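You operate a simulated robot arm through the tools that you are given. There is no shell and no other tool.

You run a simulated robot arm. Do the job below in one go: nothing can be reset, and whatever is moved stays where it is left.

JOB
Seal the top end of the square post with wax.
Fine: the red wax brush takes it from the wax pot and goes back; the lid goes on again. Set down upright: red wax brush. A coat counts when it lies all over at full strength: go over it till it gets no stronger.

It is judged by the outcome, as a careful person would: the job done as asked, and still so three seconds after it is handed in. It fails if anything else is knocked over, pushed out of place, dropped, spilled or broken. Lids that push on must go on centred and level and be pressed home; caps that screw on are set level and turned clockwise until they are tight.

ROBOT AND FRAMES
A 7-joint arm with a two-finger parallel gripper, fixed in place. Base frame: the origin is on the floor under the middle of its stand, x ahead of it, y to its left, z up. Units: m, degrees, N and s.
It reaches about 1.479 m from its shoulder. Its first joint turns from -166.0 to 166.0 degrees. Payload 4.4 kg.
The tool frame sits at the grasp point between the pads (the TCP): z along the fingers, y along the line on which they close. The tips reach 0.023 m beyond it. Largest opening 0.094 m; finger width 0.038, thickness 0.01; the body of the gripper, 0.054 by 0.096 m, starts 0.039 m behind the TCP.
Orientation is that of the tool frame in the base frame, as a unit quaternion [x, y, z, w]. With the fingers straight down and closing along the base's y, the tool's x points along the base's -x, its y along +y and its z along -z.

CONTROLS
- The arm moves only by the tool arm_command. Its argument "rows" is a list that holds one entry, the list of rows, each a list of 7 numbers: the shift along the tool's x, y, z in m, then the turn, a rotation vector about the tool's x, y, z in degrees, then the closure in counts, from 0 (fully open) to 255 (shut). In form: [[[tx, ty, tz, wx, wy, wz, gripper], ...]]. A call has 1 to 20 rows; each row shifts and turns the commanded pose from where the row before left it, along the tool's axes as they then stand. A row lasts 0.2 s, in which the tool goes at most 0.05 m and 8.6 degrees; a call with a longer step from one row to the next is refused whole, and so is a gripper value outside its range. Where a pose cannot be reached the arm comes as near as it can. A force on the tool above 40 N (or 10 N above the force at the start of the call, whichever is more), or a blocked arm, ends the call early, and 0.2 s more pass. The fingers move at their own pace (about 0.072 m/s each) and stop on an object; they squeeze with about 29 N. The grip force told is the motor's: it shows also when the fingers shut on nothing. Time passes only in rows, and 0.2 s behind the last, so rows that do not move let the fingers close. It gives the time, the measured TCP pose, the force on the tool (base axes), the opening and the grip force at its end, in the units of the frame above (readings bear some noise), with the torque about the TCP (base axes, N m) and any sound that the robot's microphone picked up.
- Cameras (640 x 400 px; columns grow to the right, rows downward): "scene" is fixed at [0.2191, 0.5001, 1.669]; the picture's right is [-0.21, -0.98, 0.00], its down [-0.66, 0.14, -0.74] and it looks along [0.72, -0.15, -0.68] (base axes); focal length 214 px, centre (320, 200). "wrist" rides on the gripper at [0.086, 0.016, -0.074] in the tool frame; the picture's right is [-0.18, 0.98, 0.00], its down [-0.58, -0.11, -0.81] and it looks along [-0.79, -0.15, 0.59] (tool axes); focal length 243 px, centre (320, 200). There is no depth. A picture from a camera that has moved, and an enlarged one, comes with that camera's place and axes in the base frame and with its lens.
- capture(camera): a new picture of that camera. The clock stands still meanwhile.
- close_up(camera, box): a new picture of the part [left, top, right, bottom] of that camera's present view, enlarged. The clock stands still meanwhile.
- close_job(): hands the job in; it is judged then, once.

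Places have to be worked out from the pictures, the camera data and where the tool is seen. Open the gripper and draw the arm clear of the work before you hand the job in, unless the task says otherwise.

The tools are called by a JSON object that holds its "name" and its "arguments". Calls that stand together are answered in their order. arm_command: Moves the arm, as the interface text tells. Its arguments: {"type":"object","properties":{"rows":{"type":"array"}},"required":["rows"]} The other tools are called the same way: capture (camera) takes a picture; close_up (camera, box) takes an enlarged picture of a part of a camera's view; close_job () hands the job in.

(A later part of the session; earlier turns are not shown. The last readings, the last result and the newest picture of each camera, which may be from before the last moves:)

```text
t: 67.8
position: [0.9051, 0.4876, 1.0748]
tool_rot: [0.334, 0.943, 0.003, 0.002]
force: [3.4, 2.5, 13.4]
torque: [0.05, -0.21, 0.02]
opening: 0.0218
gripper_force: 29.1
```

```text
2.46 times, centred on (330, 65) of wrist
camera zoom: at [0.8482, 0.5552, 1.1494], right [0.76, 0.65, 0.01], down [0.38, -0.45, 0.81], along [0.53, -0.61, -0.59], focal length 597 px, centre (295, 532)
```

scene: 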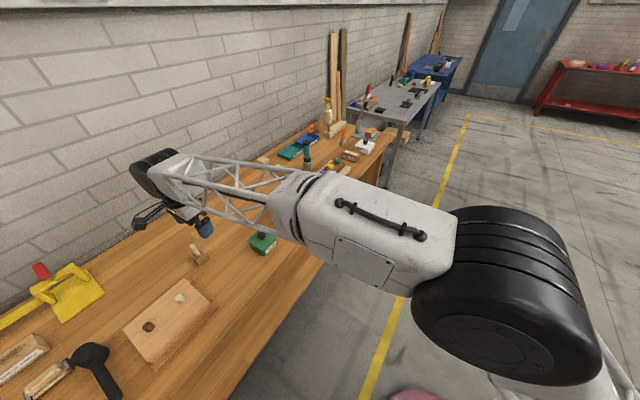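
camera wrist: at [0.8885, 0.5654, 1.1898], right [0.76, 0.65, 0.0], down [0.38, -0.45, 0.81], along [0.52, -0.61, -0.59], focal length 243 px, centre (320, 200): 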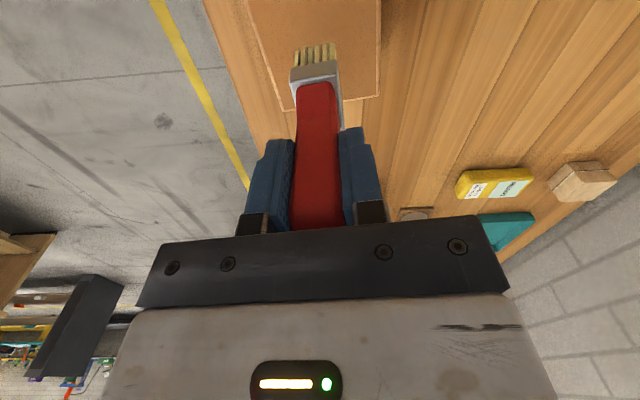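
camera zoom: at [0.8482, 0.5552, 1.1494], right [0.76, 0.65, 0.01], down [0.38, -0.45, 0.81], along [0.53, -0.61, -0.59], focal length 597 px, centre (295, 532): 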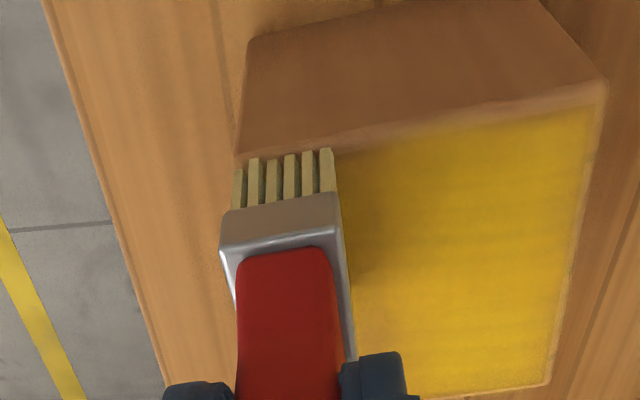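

The coat is getting stronger where it's been gone over twice. I'll ease the pressure slightly, stroke back, shift to the far lane, and stroke across there.

{"name": "arm_command", "arguments": {"rows": [[[0, 0.0097, -0.001, 0, 0, 0, 255], [0, 0.0097, -0.0007, 0, 0, 0, 255], [0, 0.0097, -0.0005, 0, 0, 0, 255], [0, 0.0097, 0, 0, 0, 0, 255], [0, 0.0097, 0, 0, 0, 0, 255], [0, 0.0097, 0, 0, 0, 0, 255], [0, 0.0097, 0, 0, 0, 0, 255], [-0.012, 0, 0, 0, 0, 0, 255], [-0.012, 0, 0, 0, 0, 0, 255], [-0.012, 0, 0, 0, 0, 0, 255], [-0.012, 0, 0, 0, 0, 0, 255], [0, 0, 0, 0, 0, 0, 255]]]}}

{"name": "close_up", "arguments": {"camera": "scene", "box": [265, 185, 320, 235]}}

{"name": "close_up", "arguments": {"camera": "wrist", "box": [200, 0, 460, 130]}}

```text
t: 70.4
position: [0.9855, 0.511, 1.076]
tool_rot: [0.333, 0.943, 0.002, 0.001]
force: [0.6, 0.0, -1.5]
torque: [-0.02, 0.0, 0.0]
opening: 0.0216
gripper_force: 28.9
```

```text
8.00 times, centred on (292, 210) of scene
camera zoom: at [0.2191, 0.5001, 1.669], right [-0.21, -0.98, 0.0], down [-0.66, 0.14, -0.74], along [0.72, -0.15, -0.68], focal length 1716 px, centre (540, 120)
```

zoom: 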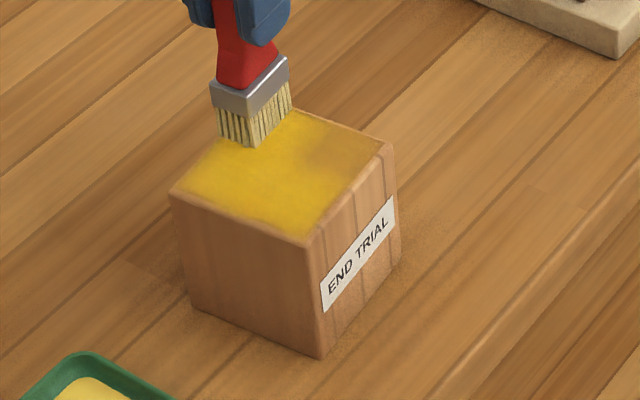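

```text
2.46 times, centred on (330, 65) of wrist
camera zoom: at [0.929, 0.5771, 1.1505], right [0.76, 0.65, 0.0], down [0.38, -0.45, 0.81], along [0.52, -0.61, -0.59], focal length 597 px, centre (295, 532)
```

zoom: 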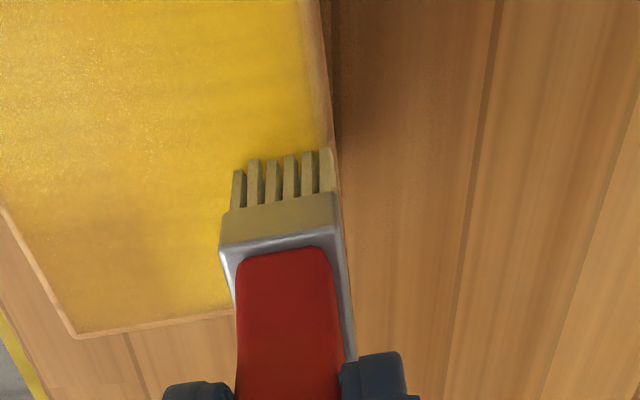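

The −y far corner is visibly weaker, and contact is off here. I'll lower in small steps at this corner until it touches.

{"name": "arm_command", "arguments": {"rows": [[[0, 0, 0.0006, 0, 0, 0, 255], [0, 0, 0, 0, 0, 0, 255]]]}}

{"name": "arm_command", "arguments": {"rows": [[[0, 0, 0.0004, 0, 0, 0, 255], [0, 0, 0, 0, 0, 0, 255]]]}}

{"name": "arm_command", "arguments": {"rows": [[[0, 0, 0.0004, 0, 0, 0, 255], [0, 0, 0, 0, 0, 0, 255]]]}}

```text
t: 71.0
position: [0.9857, 0.5104, 1.0763]
tool_rot: [0.334, 0.943, 0.002, 0.001]
force: [0.7, -0.5, -0.9]
torque: [-0.05, -0.01, 0.02]
opening: 0.022
gripper_force: 29.9
```

```text
t: 71.6
position: [0.9848, 0.5118, 1.0757]
tool_rot: [0.333, 0.943, 0.001, 0.001]
force: [-0.4, 0.1, -0.3]
torque: [-0.01, -0.03, -0.01]
opening: 0.0215
gripper_force: 28.6
```

```text
t: 72.2
position: [0.9848, 0.51, 1.075]
tool_rot: [0.334, 0.943, 0.002, 0.001]
force: [0.6, 2.0, 3.3]
torque: [0.03, -0.03, 0.0]
opening: 0.0219
gripper_force: 29.2
```

Light contact again at about 4.5 N. I'll stroke across this far lane, lowering over the second half where the face needs it.

{"name": "arm_command", "arguments": {"rows": [[[0, -0.0085, 0, 0, 0, 0, 255], [0, -0.0085, 0, 0, 0, 0, 255], [0, -0.0085, 0, 0, 0, 0, 255], [0, -0.0085, 0.0001, 0, 0, 0, 255], [0, -0.0085, 0.0003, 0, 0, 0, 255], [0, -0.0085, 0.0004, 0, 0, 0, 255], [0, -0.0085, 0.0005, 0, 0, 0, 255], [0, -0.0085, 0.0005, 0, 0, 0, 255], [0, 0, 0, 0, 0, 0, 255]]]}}

{"name": "close_up", "arguments": {"camera": "scene", "box": [265, 185, 320, 235]}}

{"name": "close_up", "arguments": {"camera": "wrist", "box": [200, 0, 460, 130]}}

```text
t: 74.2
position: [0.9412, 0.4566, 1.0724]
tool_rot: [0.333, 0.943, 0.001, 0.001]
force: [-0.1, 2.3, 25.2]
torque: [0.08, 0.08, 0.04]
opening: 0.0216
gripper_force: 29.1
```

```text
8.00 times, centred on (292, 210) of scene
camera zoom: at [0.2191, 0.5001, 1.669], right [-0.21, -0.98, 0.0], down [-0.66, 0.14, -0.74], along [0.72, -0.15, -0.68], focal length 1716 px, centre (540, 120)
```

zoom: 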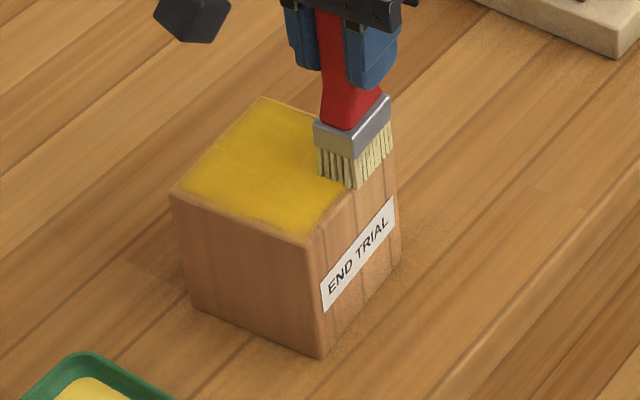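

```text
2.46 times, centred on (330, 65) of wrist
camera zoom: at [0.8842, 0.5231, 1.1472], right [0.76, 0.65, 0.0], down [0.38, -0.45, 0.81], along [0.52, -0.61, -0.59], focal length 597 px, centre (295, 532)
```

zoom: 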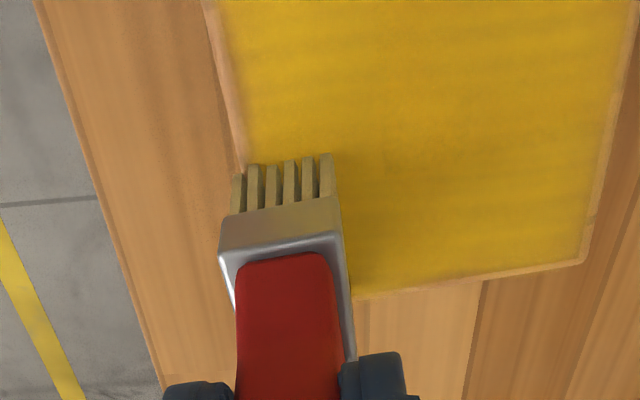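

Pressure reached 25 N at this corner, so I'll raise 1.6 mm straight away; the post hasn't shifted. Then I'll stroke back at constant height.

{"name": "arm_command", "arguments": {"rows": [[[0, 0, -0.0016, 0, 0, 0, 255], [0, 0.0085, 0, 0, 0, 0, 255], [0, 0.0085, 0, 0, 0, 0, 255], [0, 0.0085, 0, 0, 0, 0, 255], [0, 0.0085, 0, 0, 0, 0, 255], [0, 0, 0, 0, 0, 0, 255]]]}}

{"name": "close_up", "arguments": {"camera": "scene", "box": [265, 185, 320, 235]}}

```text
t: 75.6
position: [0.9629, 0.4835, 1.0745]
tool_rot: [0.334, 0.943, 0.002, 0.0]
force: [0.7, -0.2, -1.1]
torque: [-0.02, -0.01, -0.01]
opening: 0.0218
gripper_force: 28.8
```

```text
8.00 times, centred on (292, 210) of scene
camera zoom: at [0.2191, 0.5001, 1.669], right [-0.21, -0.98, 0.0], down [-0.66, 0.14, -0.74], along [0.72, -0.15, -0.68], focal length 1716 px, centre (540, 120)
```

zoom: 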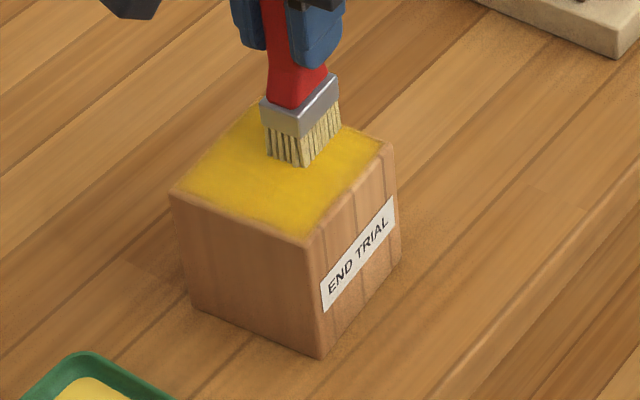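

Contact is off again because the brush has ridden up about 1 mm in the grip. The face looks evenly coated, so I'll lift and carry the brush to the pot to reload, which also gives a clear view of the face.

{"name": "arm_command", "arguments": {"rows": [[[0, 0, -0.01, 0, 0, 0, 255], [0, 0, -0.015, 0, 0, 0, 255], [0, 0, -0.015, 0, 0, 0, 255], [0.0338, 0.0027, 0, 0, 0, 0, 255], [0.0338, 0.0027, 0, 0, 0, 0, 255], [0.0338, 0.0027, 0, 0, 0, 0, 255], [0.0338, 0.0027, 0, 0, 0, 0, 255], [0.0338, 0.0027, 0, 0, 0, 0, 255], [0.0339, 0.0027, 0, 0, 0, 0, 255], [0, 0, 0, 0, 0, 0, 255], [0, 0, 0, 0, 0, 0, 255]]]}}

{"name": "close_up", "arguments": {"camera": "scene", "box": [265, 185, 320, 235]}}

{"name": "capture", "arguments": {"camera": "wrist"}}

{"name": "close_up", "arguments": {"camera": "wrist", "box": [200, 0, 420, 130]}}

```text
t: 78.0
position: [0.8176, 0.6238, 1.1145]
tool_rot: [0.334, 0.942, 0.001, 0.001]
force: [0.7, 0.4, -1.0]
torque: [0.01, -0.03, 0.0]
opening: 0.0216
gripper_force: 28.8
```

```text
8.00 times, centred on (292, 210) of scene
camera zoom: at [0.2191, 0.5001, 1.669], right [-0.21, -0.98, 0.0], down [-0.66, 0.14, -0.74], along [0.72, -0.15, -0.68], focal length 1716 px, centre (540, 120)
```

zoom: 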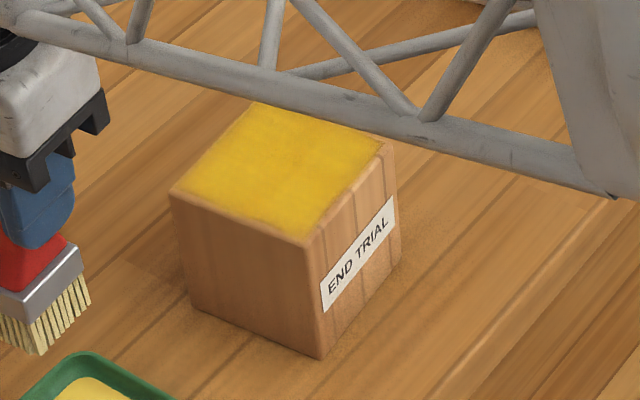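

```text
taken
camera wrist: at [0.7607, 0.6911, 1.1883], right [0.76, 0.65, 0.0], down [0.38, -0.45, 0.81], along [0.52, -0.61, -0.59], focal length 243 px, centre (320, 200)
```

wrist: 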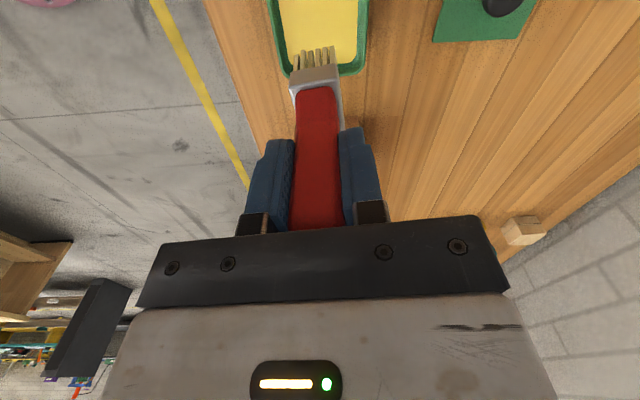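

```text
2.91 times, centred on (310, 65) of wrist
camera zoom: at [0.7607, 0.6911, 1.1883], right [0.76, 0.65, 0.0], down [0.38, -0.45, 0.81], along [0.52, -0.61, -0.59], focal length 706 px, centre (349, 593)
```

zoom: 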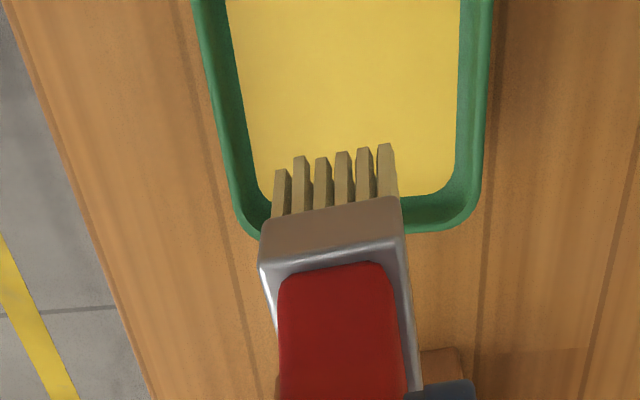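

The face looks evenly yellow with the post unmoved. I'll take a tight baseline view of the coat so I can tell whether the next passes strengthen it.

{"name": "close_up", "arguments": {"camera": "scene", "box": [282, 196, 316, 218]}}

```text
16.00 times, centred on (299, 207) of scene
camera zoom: at [0.2191, 0.5001, 1.669], right [-0.21, -0.98, 0.0], down [-0.66, 0.14, -0.74], along [0.72, -0.15, -0.68], focal length 3432 px, centre (656, 88)
```

zoom: 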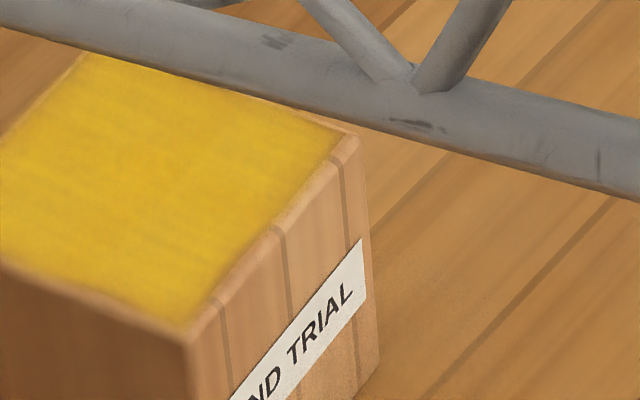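

There are slightly weaker patches toward the label side, so I'll reload. Lowering into the pot to just above the wax, then stepping gently.

{"name": "arm_command", "arguments": {"rows": [[[0, 0, 0.03, 0, 0, 0, 255], [0, 0, 0.03, 0, 0, 0, 255], [0, 0, 0.02, 0, 0, 0, 255], [0, 0, 0.01, 0, 0, 0, 255], [0, 0, 0.004, 0, 0, 0, 255], [0, 0, 0, 0, 0, 0, 255]]]}}

{"name": "arm_command", "arguments": {"rows": [[[0, 0, 0.001, 0, 0, 0, 255], [0, 0, 0.001, 0, 0, 0, 255], [0, 0, 0.001, 0, 0, 0, 255], [0, 0, 0, 0, 0, 0, 255]]]}}

{"name": "arm_command", "arguments": {"rows": [[[0, 0, 0.001, 0, 0, 0, 255], [0, 0, 0, 0, 0, 0, 255]]]}}

{"name": "close_up", "arguments": {"camera": "scene", "box": [240, 215, 300, 260]}}

```text
t: 79.4
position: [0.8159, 0.6241, 1.0201]
tool_rot: [0.334, 0.942, 0.001, 0.001]
force: [-0.3, -0.3, -0.5]
torque: [0.03, 0.0, -0.05]
opening: 0.0216
gripper_force: 29.6
```

```text
t: 80.4
position: [0.8164, 0.6253, 1.0161]
tool_rot: [0.334, 0.943, 0.001, 0.001]
force: [-0.3, -0.2, -0.6]
torque: [0.01, -0.02, -0.02]
opening: 0.0217
gripper_force: 29.3
```

```text
t: 81.0
position: [0.816, 0.6258, 1.0162]
tool_rot: [0.334, 0.943, 0.001, 0.001]
force: [0.7, -0.8, -1.5]
torque: [-0.01, 0.02, 0.02]
opening: 0.0216
gripper_force: 28.8
```

```text
8.89 times, centred on (270, 238) of scene
camera zoom: at [0.2191, 0.5001, 1.669], right [-0.21, -0.98, 0.0], down [-0.66, 0.14, -0.74], along [0.72, -0.15, -0.68], focal length 1906 px, centre (764, -133)
```

zoom: 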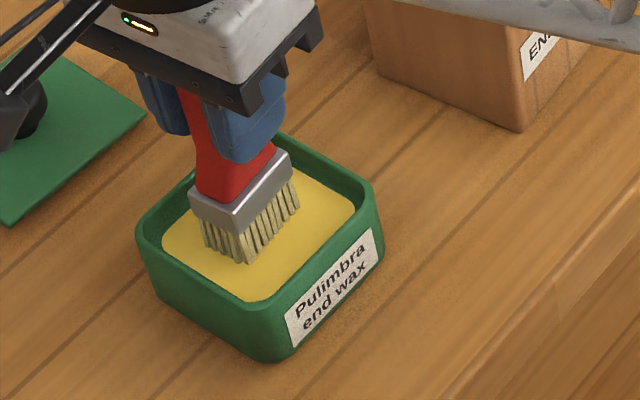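

Not touching yet, so I'll keep stepping down 1 mm.

{"name": "arm_command", "arguments": {"rows": [[[0, 0, 0.001, 0, 0, 0, 255], [0, 0, 0, 0, 0, 0, 255]]]}}

{"name": "arm_command", "arguments": {"rows": [[[0, 0, 0.0007, 0, 0, 0, 255], [0, 0, 0, 0, 0, 0, 255]]]}}

{"name": "arm_command", "arguments": {"rows": [[[0, 0, 0.0006, 0, 0, 0, 255], [0, 0, 0, 0, 0, 0, 255]]]}}

```text
t: 81.6
position: [0.816, 0.6253, 1.0167]
tool_rot: [0.334, 0.942, 0.002, 0.001]
force: [0.4, 0.8, -1.5]
torque: [0.03, -0.04, -0.01]
opening: 0.0216
gripper_force: 29.0
```

```text
t: 82.2
position: [0.8154, 0.6254, 1.0141]
tool_rot: [0.334, 0.943, 0.002, 0.0]
force: [-0.3, -0.5, -0.5]
torque: [-0.01, 0.06, 0.01]
opening: 0.0216
gripper_force: 28.9
```

```text
t: 82.8
position: [0.8158, 0.6251, 1.0147]
tool_rot: [0.334, 0.943, 0.001, 0.001]
force: [-0.2, 0.4, -1.2]
torque: [0.0, -0.02, -0.01]
opening: 0.0218
gripper_force: 28.7
```

Still free. I'll continue down.

{"name": "arm_command", "arguments": {"rows": [[[0, 0, 0.0007, 0, 0, 0, 255], [0, 0, 0, 0, 0, 0, 255]]]}}

{"name": "arm_command", "arguments": {"rows": [[[0, 0, 0.0007, 0, 0, 0, 255], [0, 0, 0, 0, 0, 0, 255]]]}}

{"name": "arm_command", "arguments": {"rows": [[[0, 0, 0.0006, 0, 0, 0, 255], [0, 0, 0, 0, 0, 0, 255]]]}}

```text
t: 83.4
position: [0.8162, 0.625, 1.0143]
tool_rot: [0.334, 0.943, 0.002, 0.001]
force: [-0.2, 0.5, -1.2]
torque: [0.03, 0.02, 0.0]
opening: 0.0219
gripper_force: 29.3
```

```text
t: 84.0
position: [0.8166, 0.6244, 1.0127]
tool_rot: [0.333, 0.943, 0.001, 0.001]
force: [0.0, 0.1, -1.8]
torque: [0.0, -0.01, -0.01]
opening: 0.0218
gripper_force: 29.2
```

```text
t: 84.6
position: [0.8146, 0.6241, 1.0123]
tool_rot: [0.333, 0.943, 0.002, 0.0]
force: [-0.4, -0.3, -0.8]
torque: [0.04, -0.02, 0.01]
opening: 0.0218
gripper_force: 28.9
```

I'll check visually how far the bristles are from the wax.

{"name": "close_up", "arguments": {"camera": "wrist", "box": [220, 0, 400, 110]}}

{"name": "close_up", "arguments": {"camera": "scene", "box": [250, 225, 285, 250]}}

```text
3.56 times, centred on (310, 55) of wrist
camera zoom: at [0.7583, 0.6911, 1.0869], right [0.76, 0.65, 0.0], down [0.38, -0.45, 0.81], along [0.52, -0.61, -0.59], focal length 863 px, centre (356, 716)
```

zoom: 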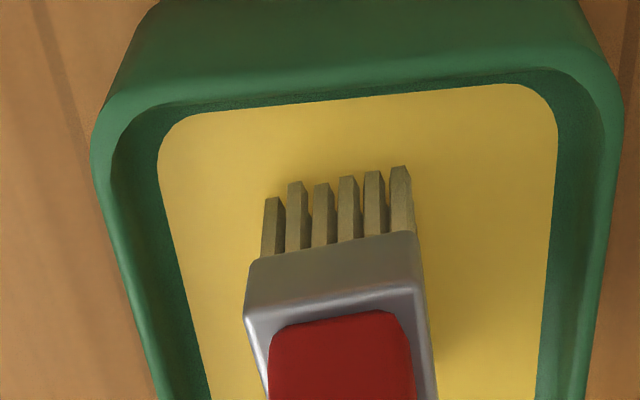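

```text
16.00 times, centred on (268, 238) of scene
camera zoom: at [0.2191, 0.5001, 1.669], right [-0.21, -0.98, 0.0], down [-0.66, 0.14, -0.74], along [0.72, -0.15, -0.68], focal length 3432 px, centre (1160, -400)
```

zoom: 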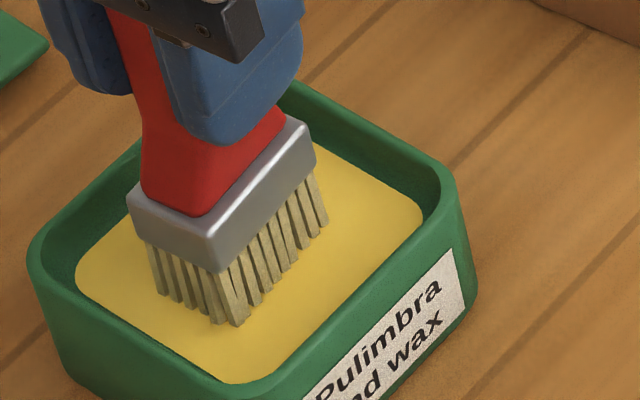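

The brush has slid about 6 mm up in the grip in total, so wax contact should come about 1.5 mm lower. I'll continue carefully.

{"name": "arm_command", "arguments": {"rows": [[[0, 0, 0.0007, 0, 0, 0, 255], [0, 0, 0, 0, 0, 0, 255]]]}}

{"name": "arm_command", "arguments": {"rows": [[[0, 0, 0.0007, 0, 0, 0, 255], [0, 0, 0, 0, 0, 0, 255]]]}}

{"name": "arm_command", "arguments": {"rows": [[[0, 0, 0.0006, 0, 0, 0, 255], [0, 0, 0, 0, 0, 0, 255]]]}}

```text
t: 85.2
position: [0.8161, 0.6248, 1.0126]
tool_rot: [0.334, 0.943, 0.001, 0.0]
force: [-0.1, 0.0, -1.2]
torque: [0.0, 0.0, 0.02]
opening: 0.0215
gripper_force: 28.8
```

```text
t: 85.8
position: [0.8162, 0.6242, 1.011]
tool_rot: [0.334, 0.943, 0.001, 0.002]
force: [1.0, -0.1, 1.4]
torque: [-0.06, 0.0, 0.0]
opening: 0.0217
gripper_force: 29.1
```

```text
t: 86.4
position: [0.8175, 0.6243, 1.0116]
tool_rot: [0.335, 0.942, 0.003, 0.001]
force: [-1.6, 1.5, 8.8]
torque: [-0.02, 0.31, -0.05]
opening: 0.0217
gripper_force: 29.0
```

Wax contact at about 10 N. I'll make a small swirl to load and lift out straight.

{"name": "arm_command", "arguments": {"rows": [[[0, 0.007, 0, 0, 0, 0, 255], [0, -0.007, 0, 0, 0, 0, 255], [0, -0.007, 0, 0, 0, 0, 255], [0, 0.007, 0, 0, 0, 0, 255], [0.005, 0, 0, 0, 0, 0, 255], [-0.005, 0, 0, 0, 0, 0, 255], [0, 0, -0.005, 0, 0, 0, 255], [0, 0, -0.015, 0, 0, 0, 255], [0, 0, -0.025, 0, 0, 0, 255], [0, 0, -0.03, 0, 0, 0, 255], [0, 0, -0.03, 0, 0, 0, 255], [0, 0, 0, 0, 0, 0, 255]]]}}

{"name": "close_up", "arguments": {"camera": "scene", "box": [240, 200, 300, 260]}}

{"name": "close_up", "arguments": {"camera": "wrist", "box": [220, 0, 400, 110]}}

```text
t: 89.0
position: [0.8194, 0.6245, 1.1166]
tool_rot: [0.334, 0.942, 0.002, 0.001]
force: [-1.4, 0.2, -1.2]
torque: [-0.03, -0.01, -0.01]
opening: 0.0216
gripper_force: 28.7
```

```text
6.67 times, centred on (270, 230) of scene
camera zoom: at [0.2191, 0.5001, 1.669], right [-0.21, -0.98, 0.0], down [-0.66, 0.14, -0.74], along [0.72, -0.15, -0.68], focal length 1430 px, centre (653, 0)
```

zoom: 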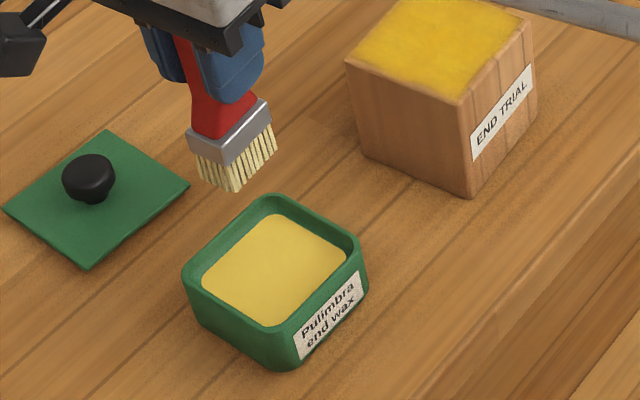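

```text
3.56 times, centred on (310, 55) of wrist
camera zoom: at [0.762, 0.6916, 1.19], right [0.76, 0.65, 0.0], down [0.38, -0.45, 0.81], along [0.52, -0.61, -0.59], focal length 863 px, centre (356, 716)
```

zoom: 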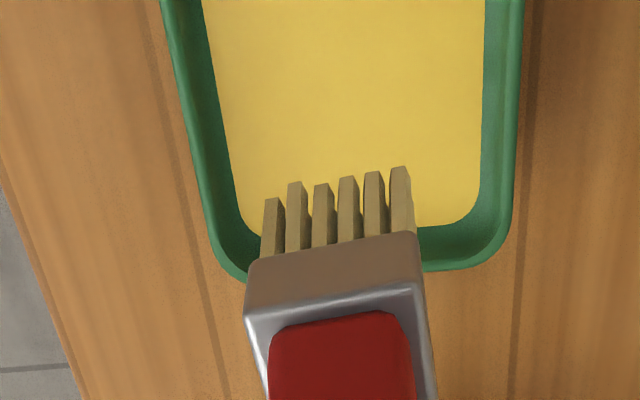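

The bristles are reloaded. I'll move back over the post centre, where contact should now come about 45 mm below the carry height.

{"name": "arm_command", "arguments": {"rows": [[[-0.0298, -0.0027, 0, 0, 0, 0, 255], [-0.0298, -0.0027, 0, 0, 0, 0, 255], [-0.0298, -0.0027, 0, 0, 0, 0, 255], [-0.0298, -0.0027, 0, 0, 0, 0, 255], [-0.0298, -0.0027, 0, 0, 0, 0, 255], [-0.0299, -0.0027, 0, 0, 0, 0, 255], [0, 0, 0.015, 0, 0, 0, 255], [0, 0, 0.015, 0, 0, 0, 255], [0, 0, 0.01, 0, 0, 0, 255], [0, 0, 0.003, 0, 0, 0, 255], [0, 0, 0, 0, 0, 0, 255]]]}}

{"name": "arm_command", "arguments": {"rows": [[[0, 0, 0.0006, 0, 0, 0, 255], [0, 0, 0, 0, 0, 0, 255]]]}}

{"name": "arm_command", "arguments": {"rows": [[[0, 0, 0.0006, 0, 0, 0, 255], [0, 0, 0, 0, 0, 0, 255]]]}}

{"name": "close_up", "arguments": {"camera": "wrist", "box": [200, 0, 460, 130]}}

```text
t: 91.4
position: [0.9446, 0.4982, 1.0725]
tool_rot: [0.333, 0.943, 0.002, 0.001]
force: [-1.4, 1.3, 9.6]
torque: [-0.08, 0.23, -0.05]
opening: 0.0216
gripper_force: 29.0
```

```text
t: 92.0
position: [0.944, 0.4994, 1.0736]
tool_rot: [0.334, 0.943, 0.002, 0.002]
force: [-5.2, -1.9, 18.6]
torque: [-0.22, 0.48, 0.0]
opening: 0.0219
gripper_force: 29.0
```

```text
t: 92.6
position: [0.9452, 0.5, 1.0716]
tool_rot: [0.333, 0.943, 0.002, 0.002]
force: [-7.1, -4.9, 24.7]
torque: [-0.53, 0.38, -0.02]
opening: 0.0218
gripper_force: 29.1
```

```text
2.46 times, centred on (330, 65) of wrist
camera zoom: at [0.888, 0.566, 1.146], right [0.76, 0.65, 0.0], down [0.38, -0.45, 0.81], along [0.52, -0.61, -0.59], focal length 597 px, centre (295, 532)
```

zoom: 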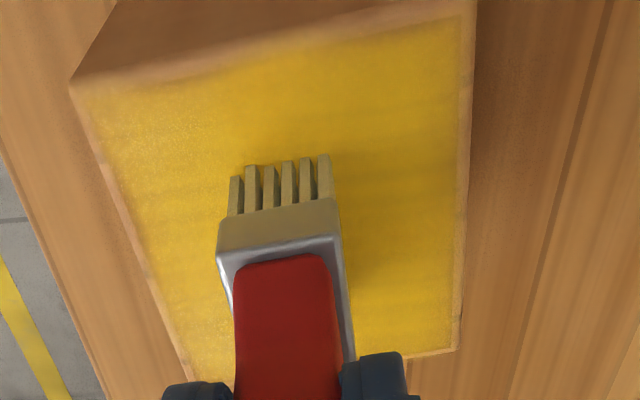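

Contact came earlier than predicted (now about 25 N), so I'll raise 1.6 mm to a light press and stroke toward +y, then along the near side.

{"name": "arm_command", "arguments": {"rows": [[[0, 0, -0.0016, 0, 0, 0, 255], [0, 0.0085, 0, 0, 0, 0, 255], [0, 0.0085, 0, 0, 0, 0, 255], [0, 0.0085, 0, 0, 0, 0, 255], [0, 0.0085, 0, 0, 0, 0, 255], [0, 0, 0, 0, 0, 0, 255]]]}}

{"name": "close_up", "arguments": {"camera": "scene", "box": [265, 185, 320, 235]}}

```text
t: 94.0
position: [0.9664, 0.5263, 1.072]
tool_rot: [0.334, 0.943, 0.001, 0.0]
force: [-0.9, 0.0, 2.2]
torque: [-0.03, 0.06, -0.02]
opening: 0.0218
gripper_force: 29.0
```

```text
8.00 times, centred on (292, 210) of scene
camera zoom: at [0.2191, 0.5001, 1.669], right [-0.21, -0.98, 0.0], down [-0.66, 0.14, -0.74], along [0.72, -0.15, -0.68], focal length 1716 px, centre (540, 120)
```

zoom: 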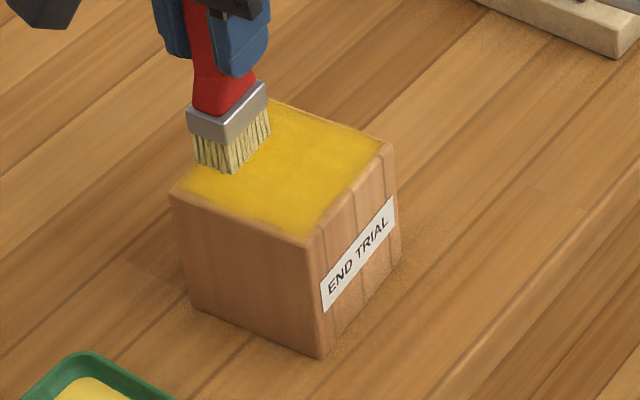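

Light contact (about 3 N). I'll shift to the near lane and stroke toward −y with slight lowering.

{"name": "arm_command", "arguments": {"rows": [[[0.008, 0, 0.0003, 0, 0, 0, 255], [0.008, 0, 0, 0, 0, 0, 255], [0.008, 0, 0, 0, 0, 0, 255], [0, -0.0085, 0, 0, 0, 0, 255], [0, -0.0085, 0, 0, 0, 0, 255], [0, -0.0085, 0, 0, 0, 0, 255], [0, -0.0085, 0, 0, 0, 0, 255], [0, 0, 0, 0, 0, 0, 255]]]}}

{"name": "arm_command", "arguments": {"rows": [[[0, -0.0085, 0, 0, 0, 0, 255], [0, -0.0085, 0.0002, 0, 0, 0, 255], [0, -0.0085, 0.0003, 0, 0, 0, 255], [0, -0.0085, 0.0003, 0, 0, 0, 255], [0, 0, 0, 0, 0, 0, 255]]]}}

{"name": "close_up", "arguments": {"camera": "scene", "box": [265, 185, 320, 235]}}

{"name": "close_up", "arguments": {"camera": "wrist", "box": [200, 0, 460, 130]}}

```text
t: 95.8
position: [0.9265, 0.5163, 1.0729]
tool_rot: [0.334, 0.942, 0.001, 0.001]
force: [-0.4, 0.2, -1.0]
torque: [0.01, 0.04, 0.0]
opening: 0.0214
gripper_force: 29.1
```

```text
t: 97.0
position: [0.9066, 0.4879, 1.0734]
tool_rot: [0.334, 0.943, 0.001, 0.0]
force: [-0.7, 0.3, -1.7]
torque: [0.02, -0.03, -0.01]
opening: 0.0215
gripper_force: 29.1
```

```text
8.00 times, centred on (292, 210) of scene
camera zoom: at [0.2191, 0.5001, 1.669], right [-0.21, -0.98, 0.0], down [-0.66, 0.14, -0.74], along [0.72, -0.15, -0.68], focal length 1716 px, centre (540, 120)
```

zoom: 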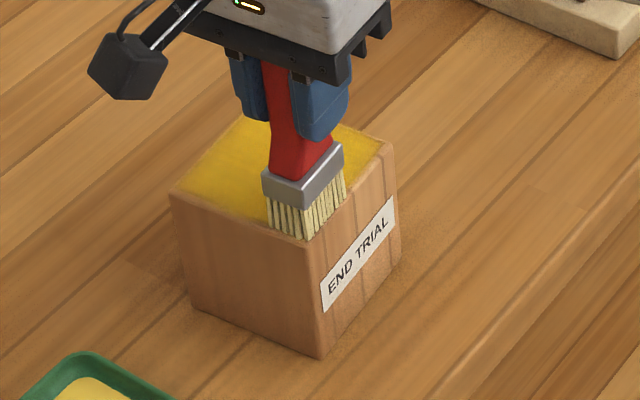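

```text
2.46 times, centred on (330, 65) of wrist
camera zoom: at [0.8496, 0.5545, 1.1469], right [0.76, 0.65, 0.0], down [0.38, -0.45, 0.81], along [0.52, -0.61, -0.59], focal length 597 px, centre (295, 532)
```

zoom: 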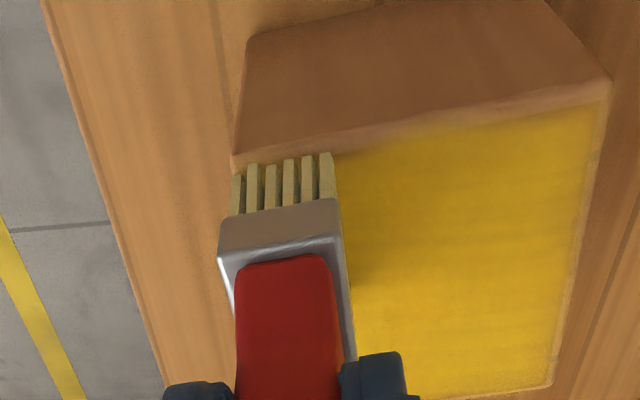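

No contact in this lane (arm height varies about 1 mm by position). I'll lower until the press is about 8–10 N.

{"name": "arm_command", "arguments": {"rows": [[[0, 0, 0.0008, 0, 0, 0, 255], [0, 0, 0, 0, 0, 0, 255]]]}}

{"name": "arm_command", "arguments": {"rows": [[[0, 0, 0.0005, 0, 0, 0, 255], [0, 0, 0, 0, 0, 0, 255]]]}}

```text
t: 97.6
position: [0.9058, 0.4873, 1.0726]
tool_rot: [0.334, 0.943, 0.001, 0.002]
force: [-0.6, 0.4, 4.9]
torque: [-0.1, 0.01, -0.02]
opening: 0.0216
gripper_force: 28.8
```

```text
t: 98.2
position: [0.9061, 0.4877, 1.072]
tool_rot: [0.334, 0.943, 0.001, 0.003]
force: [4.6, -2.4, 12.4]
torque: [-0.32, -0.39, 0.03]
opening: 0.0216
gripper_force: 28.9
```

About 13 N now. I'll stroke +y along the near lane at this height and read midway.

{"name": "arm_command", "arguments": {"rows": [[[0, 0.0085, -0.0002, 0, 0, 0, 255], [0, 0.0085, -0.0002, 0, 0, 0, 255], [0, 0.0085, 0, 0, 0, 0, 255], [0, 0.0085, 0, 0, 0, 0, 255], [0, 0, 0, 0, 0, 0, 255]]]}}

{"name": "close_up", "arguments": {"camera": "scene", "box": [265, 185, 320, 235]}}

```text
t: 99.4
position: [0.9264, 0.5133, 1.0721]
tool_rot: [0.334, 0.943, 0.003, 0.002]
force: [-5.2, -6.0, 23.5]
torque: [-0.61, 0.36, -0.07]
opening: 0.0217
gripper_force: 28.9
```

```text
8.00 times, centred on (292, 210) of scene
camera zoom: at [0.2191, 0.5001, 1.669], right [-0.21, -0.98, 0.0], down [-0.66, 0.14, -0.74], along [0.72, -0.15, -0.68], focal length 1716 px, centre (540, 120)
```

zoom: 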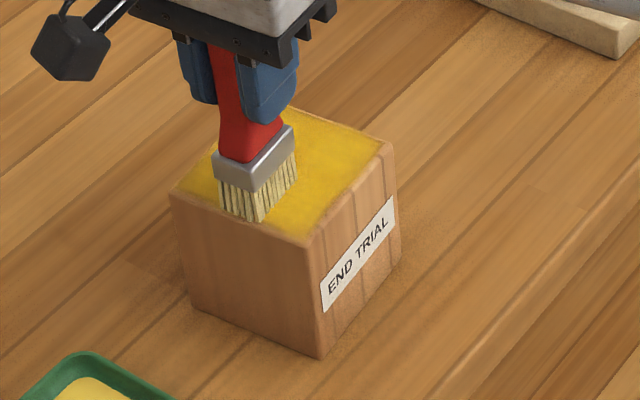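

Pressure climbs on +y strokes, so I'll raise 1 mm and finish the stroke.

{"name": "arm_command", "arguments": {"rows": [[[0, 0, -0.001, 0, 0, 0, 255], [0, 0.0085, 0, 0, 0, 0, 255], [0, 0.0085, 0, 0, 0, 0, 255], [0, 0.0085, 0, 0, 0, 0, 255], [0, 0.0085, 0, 0, 0, 0, 255], [0, 0, 0, 0, 0, 0, 255]]]}}

{"name": "close_up", "arguments": {"camera": "scene", "box": [265, 185, 320, 235]}}

{"name": "close_up", "arguments": {"camera": "wrist", "box": [200, 0, 460, 130]}}

```text
t: 100.8
position: [0.9481, 0.5402, 1.0722]
tool_rot: [0.334, 0.943, 0.001, 0.001]
force: [0.1, -2.9, 7.7]
torque: [-0.36, -0.05, 0.0]
opening: 0.0219
gripper_force: 28.8
```

```text
8.00 times, centred on (292, 210) of scene
camera zoom: at [0.2191, 0.5001, 1.669], right [-0.21, -0.98, 0.0], down [-0.66, 0.14, -0.74], along [0.72, -0.15, -0.68], focal length 1716 px, centre (540, 120)
```

zoom: 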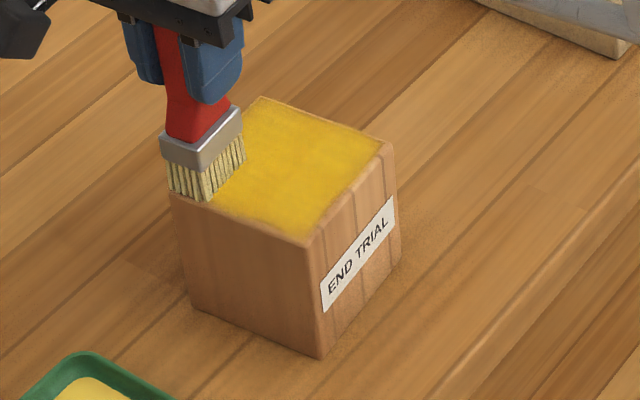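

```text
2.46 times, centred on (330, 65) of wrist
camera zoom: at [0.8917, 0.6076, 1.1459], right [0.76, 0.65, 0.0], down [0.38, -0.45, 0.81], along [0.52, -0.61, -0.59], focal length 597 px, centre (295, 532)
```

zoom: 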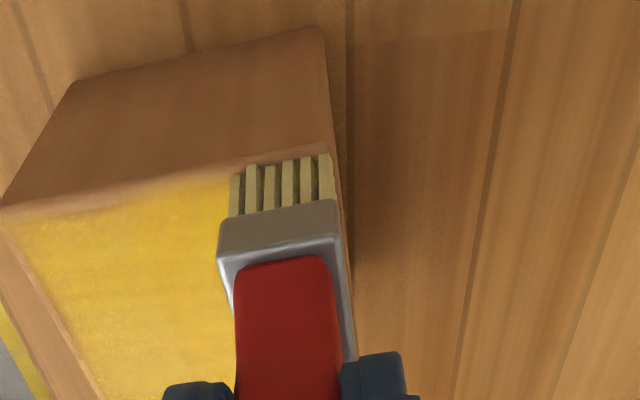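

I'll sweep along the +y edge to the far lane, then stroke −y there with feedback.

{"name": "arm_command", "arguments": {"rows": [[[-0.012, 0, 0, 0, 0, 0, 255], [-0.012, 0, 0, 0, 0, 0, 255], [-0.012, 0, 0, 0, 0, 0, 255], [-0.012, 0, 0, 0, 0, 0, 255], [0, 0, 0, 0, 0, 0, 255]]]}}

{"name": "arm_command", "arguments": {"rows": [[[0, -0.0085, 0.0002, 0, 0, 0, 255], [0, -0.0085, 0.0002, 0, 0, 0, 255], [0, -0.0085, 0.0002, 0, 0, 0, 255], [0, -0.0085, 0.0002, 0, 0, 0, 255], [0, 0, 0, 0, 0, 0, 255]]]}}

{"name": "close_up", "arguments": {"camera": "scene", "box": [265, 185, 320, 235]}}

```text
t: 102.0
position: [0.986, 0.5092, 1.0713]
tool_rot: [0.334, 0.943, 0.002, 0.0]
force: [-0.7, 0.9, 2.1]
torque: [0.02, 0.06, -0.01]
opening: 0.0217
gripper_force: 29.2
```

```text
t: 103.2
position: [0.9624, 0.4831, 1.0714]
tool_rot: [0.334, 0.943, 0.001, 0.001]
force: [1.2, 0.5, 3.4]
torque: [-0.07, -0.1, 0.04]
opening: 0.0219
gripper_force: 29.0
```

```text
8.00 times, centred on (292, 210) of scene
camera zoom: at [0.2191, 0.5001, 1.669], right [-0.21, -0.98, 0.0], down [-0.66, 0.14, -0.74], along [0.72, -0.15, -0.68], focal length 1716 px, centre (540, 120)
```

zoom: 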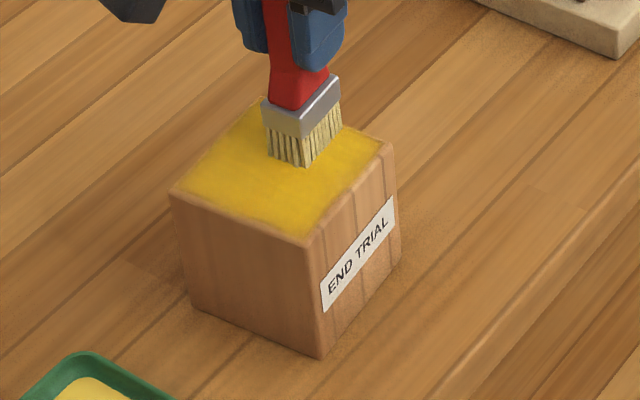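

Contact held at about 4 N. I'll continue −y to the edge with slight lowering.

{"name": "arm_command", "arguments": {"rows": [[[0, -0.0085, 0.0002, 0, 0, 0, 255], [0, -0.0085, 0.0003, 0, 0, 0, 255], [0, -0.0085, 0.0003, 0, 0, 0, 255], [0, -0.0085, 0.0003, 0, 0, 0, 255], [0, 0, 0, 0, 0, 0, 255]]]}}

{"name": "close_up", "arguments": {"camera": "scene", "box": [265, 185, 320, 235]}}

{"name": "close_up", "arguments": {"camera": "wrist", "box": [200, 0, 460, 130]}}

```text
t: 104.4
position: [0.9427, 0.4574, 1.0725]
tool_rot: [0.333, 0.943, 0.002, 0.001]
force: [3.3, 5.7, 20.7]
torque: [0.29, -0.17, 0.01]
opening: 0.0216
gripper_force: 29.4
```

```text
8.00 times, centred on (292, 210) of scene
camera zoom: at [0.2191, 0.5001, 1.669], right [-0.21, -0.98, 0.0], down [-0.66, 0.14, -0.74], along [0.72, -0.15, -0.68], focal length 1716 px, centre (540, 120)
```

zoom: 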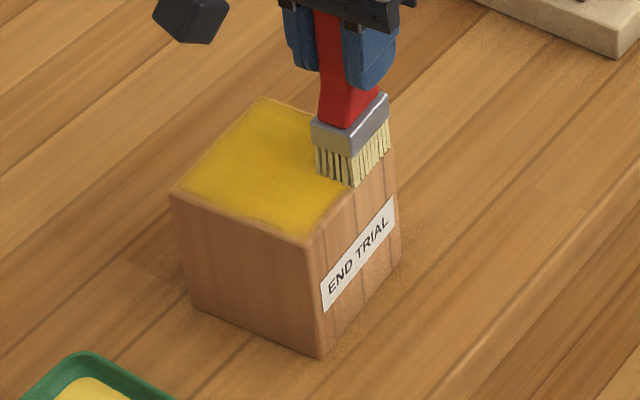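

```text
2.46 times, centred on (330, 65) of wrist
camera zoom: at [0.8856, 0.5239, 1.1457], right [0.76, 0.65, 0.01], down [0.38, -0.45, 0.81], along [0.53, -0.61, -0.59], focal length 597 px, centre (295, 532)
```

zoom: 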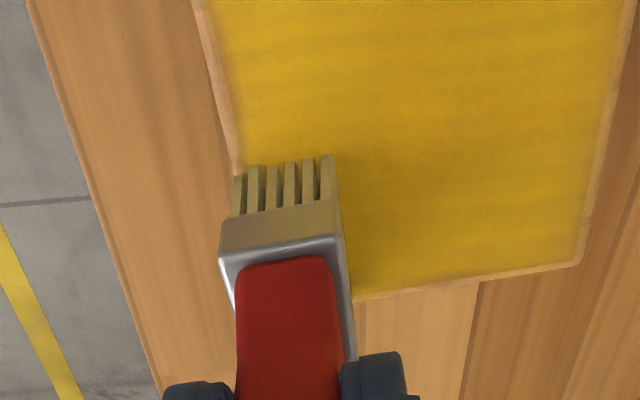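

Now about 21 N at the −y far corner. I'll ease up 1 mm and sweep along the −y edge to the near side, covering the edge that had been weakest.

{"name": "arm_command", "arguments": {"rows": [[[0, 0, -0.001, 0, 0, 0, 255], [0.01, 0, 0, 0, 0, 0, 255], [0.01, 0, 0, 0, 0, 0, 255], [0, 0, 0, 0, 0, 0, 255]]]}}

{"name": "arm_command", "arguments": {"rows": [[[0.01, 0, 0.0002, 0, 0, 0, 255], [0.01, 0, 0.0001, 0, 0, 0, 255], [0.006, 0, 0, 0, 0, 0, 255], [0, 0, 0, 0, 0, 0, 255]]]}}

{"name": "close_up", "arguments": {"camera": "scene", "box": [265, 185, 320, 235]}}

```text
t: 105.4
position: [0.9279, 0.4717, 1.072]
tool_rot: [0.334, 0.942, 0.002, 0.001]
force: [2.0, -3.9, 12.6]
torque: [-0.47, -0.17, 0.04]
opening: 0.0216
gripper_force: 28.8
```

```text
t: 106.4
position: [0.9054, 0.4876, 1.0714]
tool_rot: [0.335, 0.942, 0.002, 0.001]
force: [3.4, -2.2, 11.5]
torque: [-0.38, -0.13, 0.07]
opening: 0.0217
gripper_force: 28.9
```

```text
8.00 times, centred on (292, 210) of scene
camera zoom: at [0.2191, 0.5001, 1.669], right [-0.21, -0.98, 0.0], down [-0.66, 0.14, -0.74], along [0.72, -0.15, -0.68], focal length 1716 px, centre (540, 120)
```

zoom: 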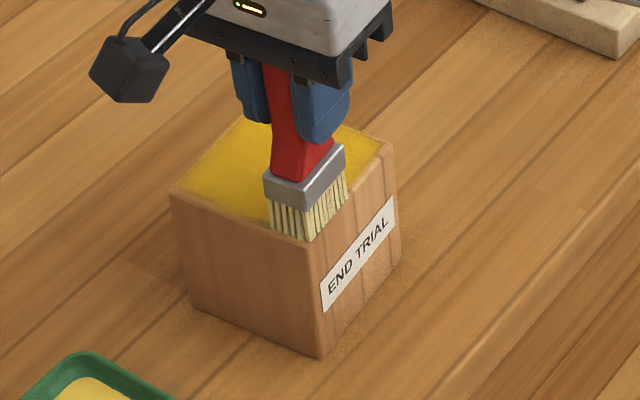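

Good contact at about 12 N. I'll do the near lane +y with a gradual rise, then the centre lane back toward −y.

{"name": "arm_command", "arguments": {"rows": [[[0, 0.0085, -0.0004, 0, 0, 0, 255], [0, 0.0085, -0.0004, 0, 0, 0, 255], [0, 0.0085, -0.0003, 0, 0, 0, 255], [0, 0.0085, -0.0002, 0, 0, 0, 255], [0, 0.0085, 0, 0, 0, 0, 255], [0, 0.0085, 0, 0, 0, 0, 255], [0, 0.0085, 0, 0, 0, 0, 255], [0, 0.0085, 0, 0, 0, 0, 255], [0, 0, 0, 0, 0, 0, 255]]]}}

{"name": "arm_command", "arguments": {"rows": [[[-0.011, 0, 0, 0, 0, 0, 255], [-0.011, 0, 0.0002, 0, 0, 0, 255], [0, -0.0085, 0.0003, 0, 0, 0, 255], [0, -0.0085, 0.0002, 0, 0, 0, 255], [0, -0.0085, 0, 0, 0, 0, 255], [0, -0.0085, 0, 0, 0, 0, 255], [0, 0, 0, 0, 0, 0, 255]]]}}

{"name": "close_up", "arguments": {"camera": "scene", "box": [265, 185, 320, 235]}}

```text
t: 108.4
position: [0.9487, 0.5404, 1.0724]
tool_rot: [0.334, 0.943, 0.001, 0.002]
force: [-0.8, 0.1, -1.1]
torque: [-0.02, -0.03, 0.0]
opening: 0.0213
gripper_force: 29.2
```

```text
t: 110.0
position: [0.9446, 0.4983, 1.0708]
tool_rot: [0.333, 0.943, 0.003, 0.0]
force: [1.6, 2.0, 5.1]
torque: [0.12, -0.09, -0.03]
opening: 0.0215
gripper_force: 28.9
```

```text
8.00 times, centred on (292, 210) of scene
camera zoom: at [0.2191, 0.5001, 1.669], right [-0.21, -0.98, 0.0], down [-0.66, 0.14, -0.74], along [0.72, -0.15, -0.68], focal length 1716 px, centre (540, 120)
```

zoom: 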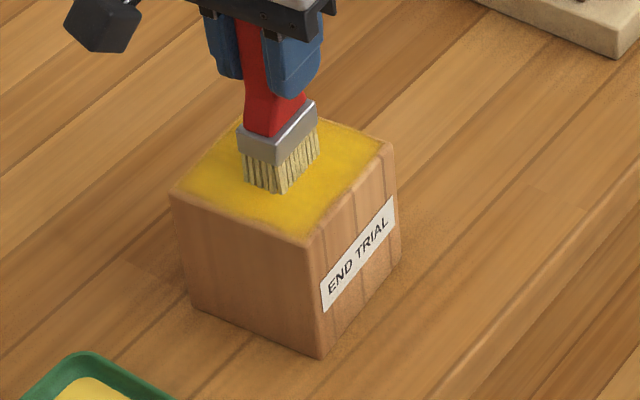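

Contact good here. I'll lift and move back above the pot so I can compare the coat with the earlier baseline from the same viewpoint.

{"name": "arm_command", "arguments": {"rows": [[[0, 0, -0.01, 0, 0, 0, 255], [0, 0, -0.015, 0, 0, 0, 255], [0, 0, -0.0193, 0, 0, 0, 255], [0.0298, 0.0027, 0, 0, 0, 0, 255], [0.0298, 0.0027, 0, 0, 0, 0, 255], [0.0298, 0.0027, 0, 0, 0, 0, 255], [0.0298, 0.0027, 0, 0, 0, 0, 255], [0.0298, 0.0027, 0, 0, 0, 0, 255], [0.0299, 0.0027, 0, 0, 0, 0, 255], [0, 0, 0, 0, 0, 0, 255], [0, 0, 0, 0, 0, 0, 255]]]}}

{"name": "close_up", "arguments": {"camera": "scene", "box": [265, 185, 320, 235]}}

{"name": "close_up", "arguments": {"camera": "scene", "box": [282, 196, 316, 218]}}

{"name": "close_up", "arguments": {"camera": "wrist", "box": [200, 0, 420, 130]}}

```text
t: 112.4
position: [0.8177, 0.6248, 1.1181]
tool_rot: [0.334, 0.943, 0.001, -0.001]
force: [0.2, 0.3, -1.4]
torque: [0.02, -0.02, 0.01]
opening: 0.0217
gripper_force: 28.8
```

```text
8.00 times, centred on (292, 210) of scene
camera zoom: at [0.2191, 0.5001, 1.669], right [-0.21, -0.98, 0.0], down [-0.66, 0.14, -0.74], along [0.72, -0.15, -0.68], focal length 1716 px, centre (540, 120)
```

zoom: 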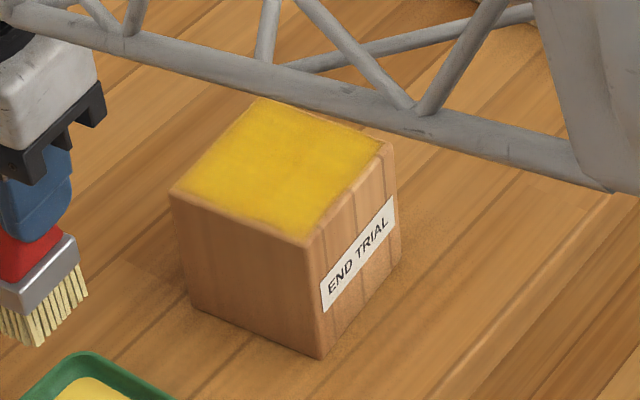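

```text
16.00 times, centred on (299, 207) of scene
camera zoom: at [0.2191, 0.5001, 1.669], right [-0.21, -0.98, 0.0], down [-0.66, 0.14, -0.74], along [0.72, -0.15, -0.68], focal length 3432 px, centre (656, 88)
```

zoom: 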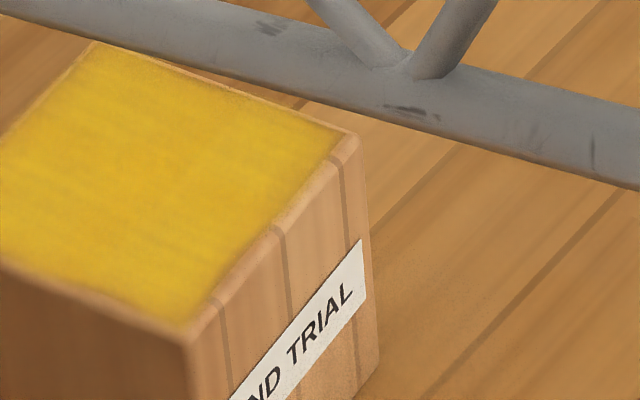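

```text
2.91 times, centred on (310, 65) of wrist
camera zoom: at [0.7622, 0.6918, 1.1916], right [0.76, 0.65, 0.0], down [0.38, -0.45, 0.81], along [0.52, -0.61, -0.59], focal length 706 px, centre (349, 593)
```

zoom: 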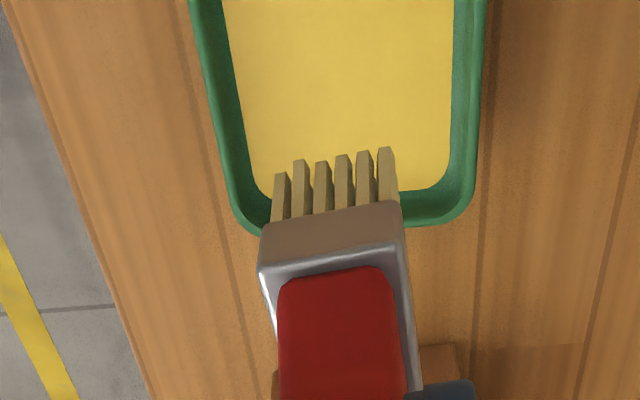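

The coat now looks even, with little change from the previous pass. To be sure it's at full strength, including near the edges, I'll reload once more and do a final full pass with lanes taken slightly further out.

{"name": "arm_command", "arguments": {"rows": [[[0, 0, 0.03, 0, 0, 0, 255], [0, 0, 0.03, 0, 0, 0, 255], [0, 0, 0.025, 0, 0, 0, 255], [0, 0, 0.012, 0, 0, 0, 255], [0, 0, 0.006, 0, 0, 0, 255], [0, 0, 0.001, 0, 0, 0, 255], [0, 0, 0, 0, 0, 0, 255]]]}}

{"name": "arm_command", "arguments": {"rows": [[[0, 0, 0.0008, 0, 0, 0, 255], [0, 0, 0, 0, 0, 0, 255]]]}}

```text
t: 114.0
position: [0.8165, 0.6248, 1.0122]
tool_rot: [0.334, 0.943, 0.002, 0.002]
force: [0.2, 0.0, -1.6]
torque: [0.02, 0.0, -0.01]
opening: 0.0216
gripper_force: 28.9
```

```text
t: 114.6
position: [0.8168, 0.6252, 1.011]
tool_rot: [0.334, 0.943, 0.002, 0.0]
force: [-0.1, -0.3, -1.8]
torque: [0.01, -0.02, -0.03]
opening: 0.0216
gripper_force: 29.2
```

No contact yet; I'll step down in sub-millimetre rows, checking each.

{"name": "arm_command", "arguments": {"rows": [[[0, 0, 0.0008, 0, 0, 0, 255], [0, 0, 0, 0, 0, 0, 255]]]}}

{"name": "arm_command", "arguments": {"rows": [[[0, 0, 0.0006, 0, 0, 0, 255], [0, 0, 0, 0, 0, 0, 255]]]}}

{"name": "arm_command", "arguments": {"rows": [[[0, 0, 0.0005, 0, 0, 0, 255], [0, 0, 0, 0, 0, 0, 255]]]}}

```text
t: 115.2
position: [0.8167, 0.6239, 1.0107]
tool_rot: [0.334, 0.943, 0.002, 0.0]
force: [0.7, 0.2, -0.4]
torque: [-0.02, -0.02, 0.02]
opening: 0.0219
gripper_force: 28.5
```

```text
t: 115.8
position: [0.8154, 0.6242, 1.0094]
tool_rot: [0.334, 0.943, 0.001, 0.001]
force: [1.3, 0.1, -1.3]
torque: [-0.02, -0.03, -0.01]
opening: 0.0216
gripper_force: 29.5
```

```text
t: 116.4
position: [0.8168, 0.6235, 1.0107]
tool_rot: [0.334, 0.943, 0.002, 0.0]
force: [-0.8, -0.3, -0.6]
torque: [0.0, 0.01, 0.01]
opening: 0.0217
gripper_force: 29.0
```

Still free at about 27.5 mm above home height. Continuing.

{"name": "arm_command", "arguments": {"rows": [[[0, 0, 0.0006, 0, 0, 0, 255], [0, 0, 0, 0, 0, 0, 255]]]}}

{"name": "arm_command", "arguments": {"rows": [[[0, 0, 0.0006, 0, 0, 0, 255], [0, 0, 0, 0, 0, 0, 255]]]}}

{"name": "arm_command", "arguments": {"rows": [[[0, 0, 0.0005, 0, 0, 0, 255], [0, 0, 0, 0, 0, 0, 255]]]}}

```text
t: 117.0
position: [0.816, 0.6229, 1.0099]
tool_rot: [0.334, 0.942, 0.001, 0.001]
force: [-0.4, -0.1, 0.2]
torque: [-0.03, 0.03, 0.0]
opening: 0.0218
gripper_force: 28.9
```

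```text
t: 117.6
position: [0.8159, 0.6232, 1.0084]
tool_rot: [0.335, 0.942, 0.002, 0.001]
force: [0.6, -0.9, 3.9]
torque: [-0.09, 0.01, 0.01]
opening: 0.0216
gripper_force: 29.2
```

```text
t: 118.2
position: [0.8167, 0.6255, 1.0095]
tool_rot: [0.334, 0.943, 0.002, 0.002]
force: [-3.3, 0.4, 12.8]
torque: [-0.01, 0.47, -0.01]
opening: 0.0217
gripper_force: 29.5
```

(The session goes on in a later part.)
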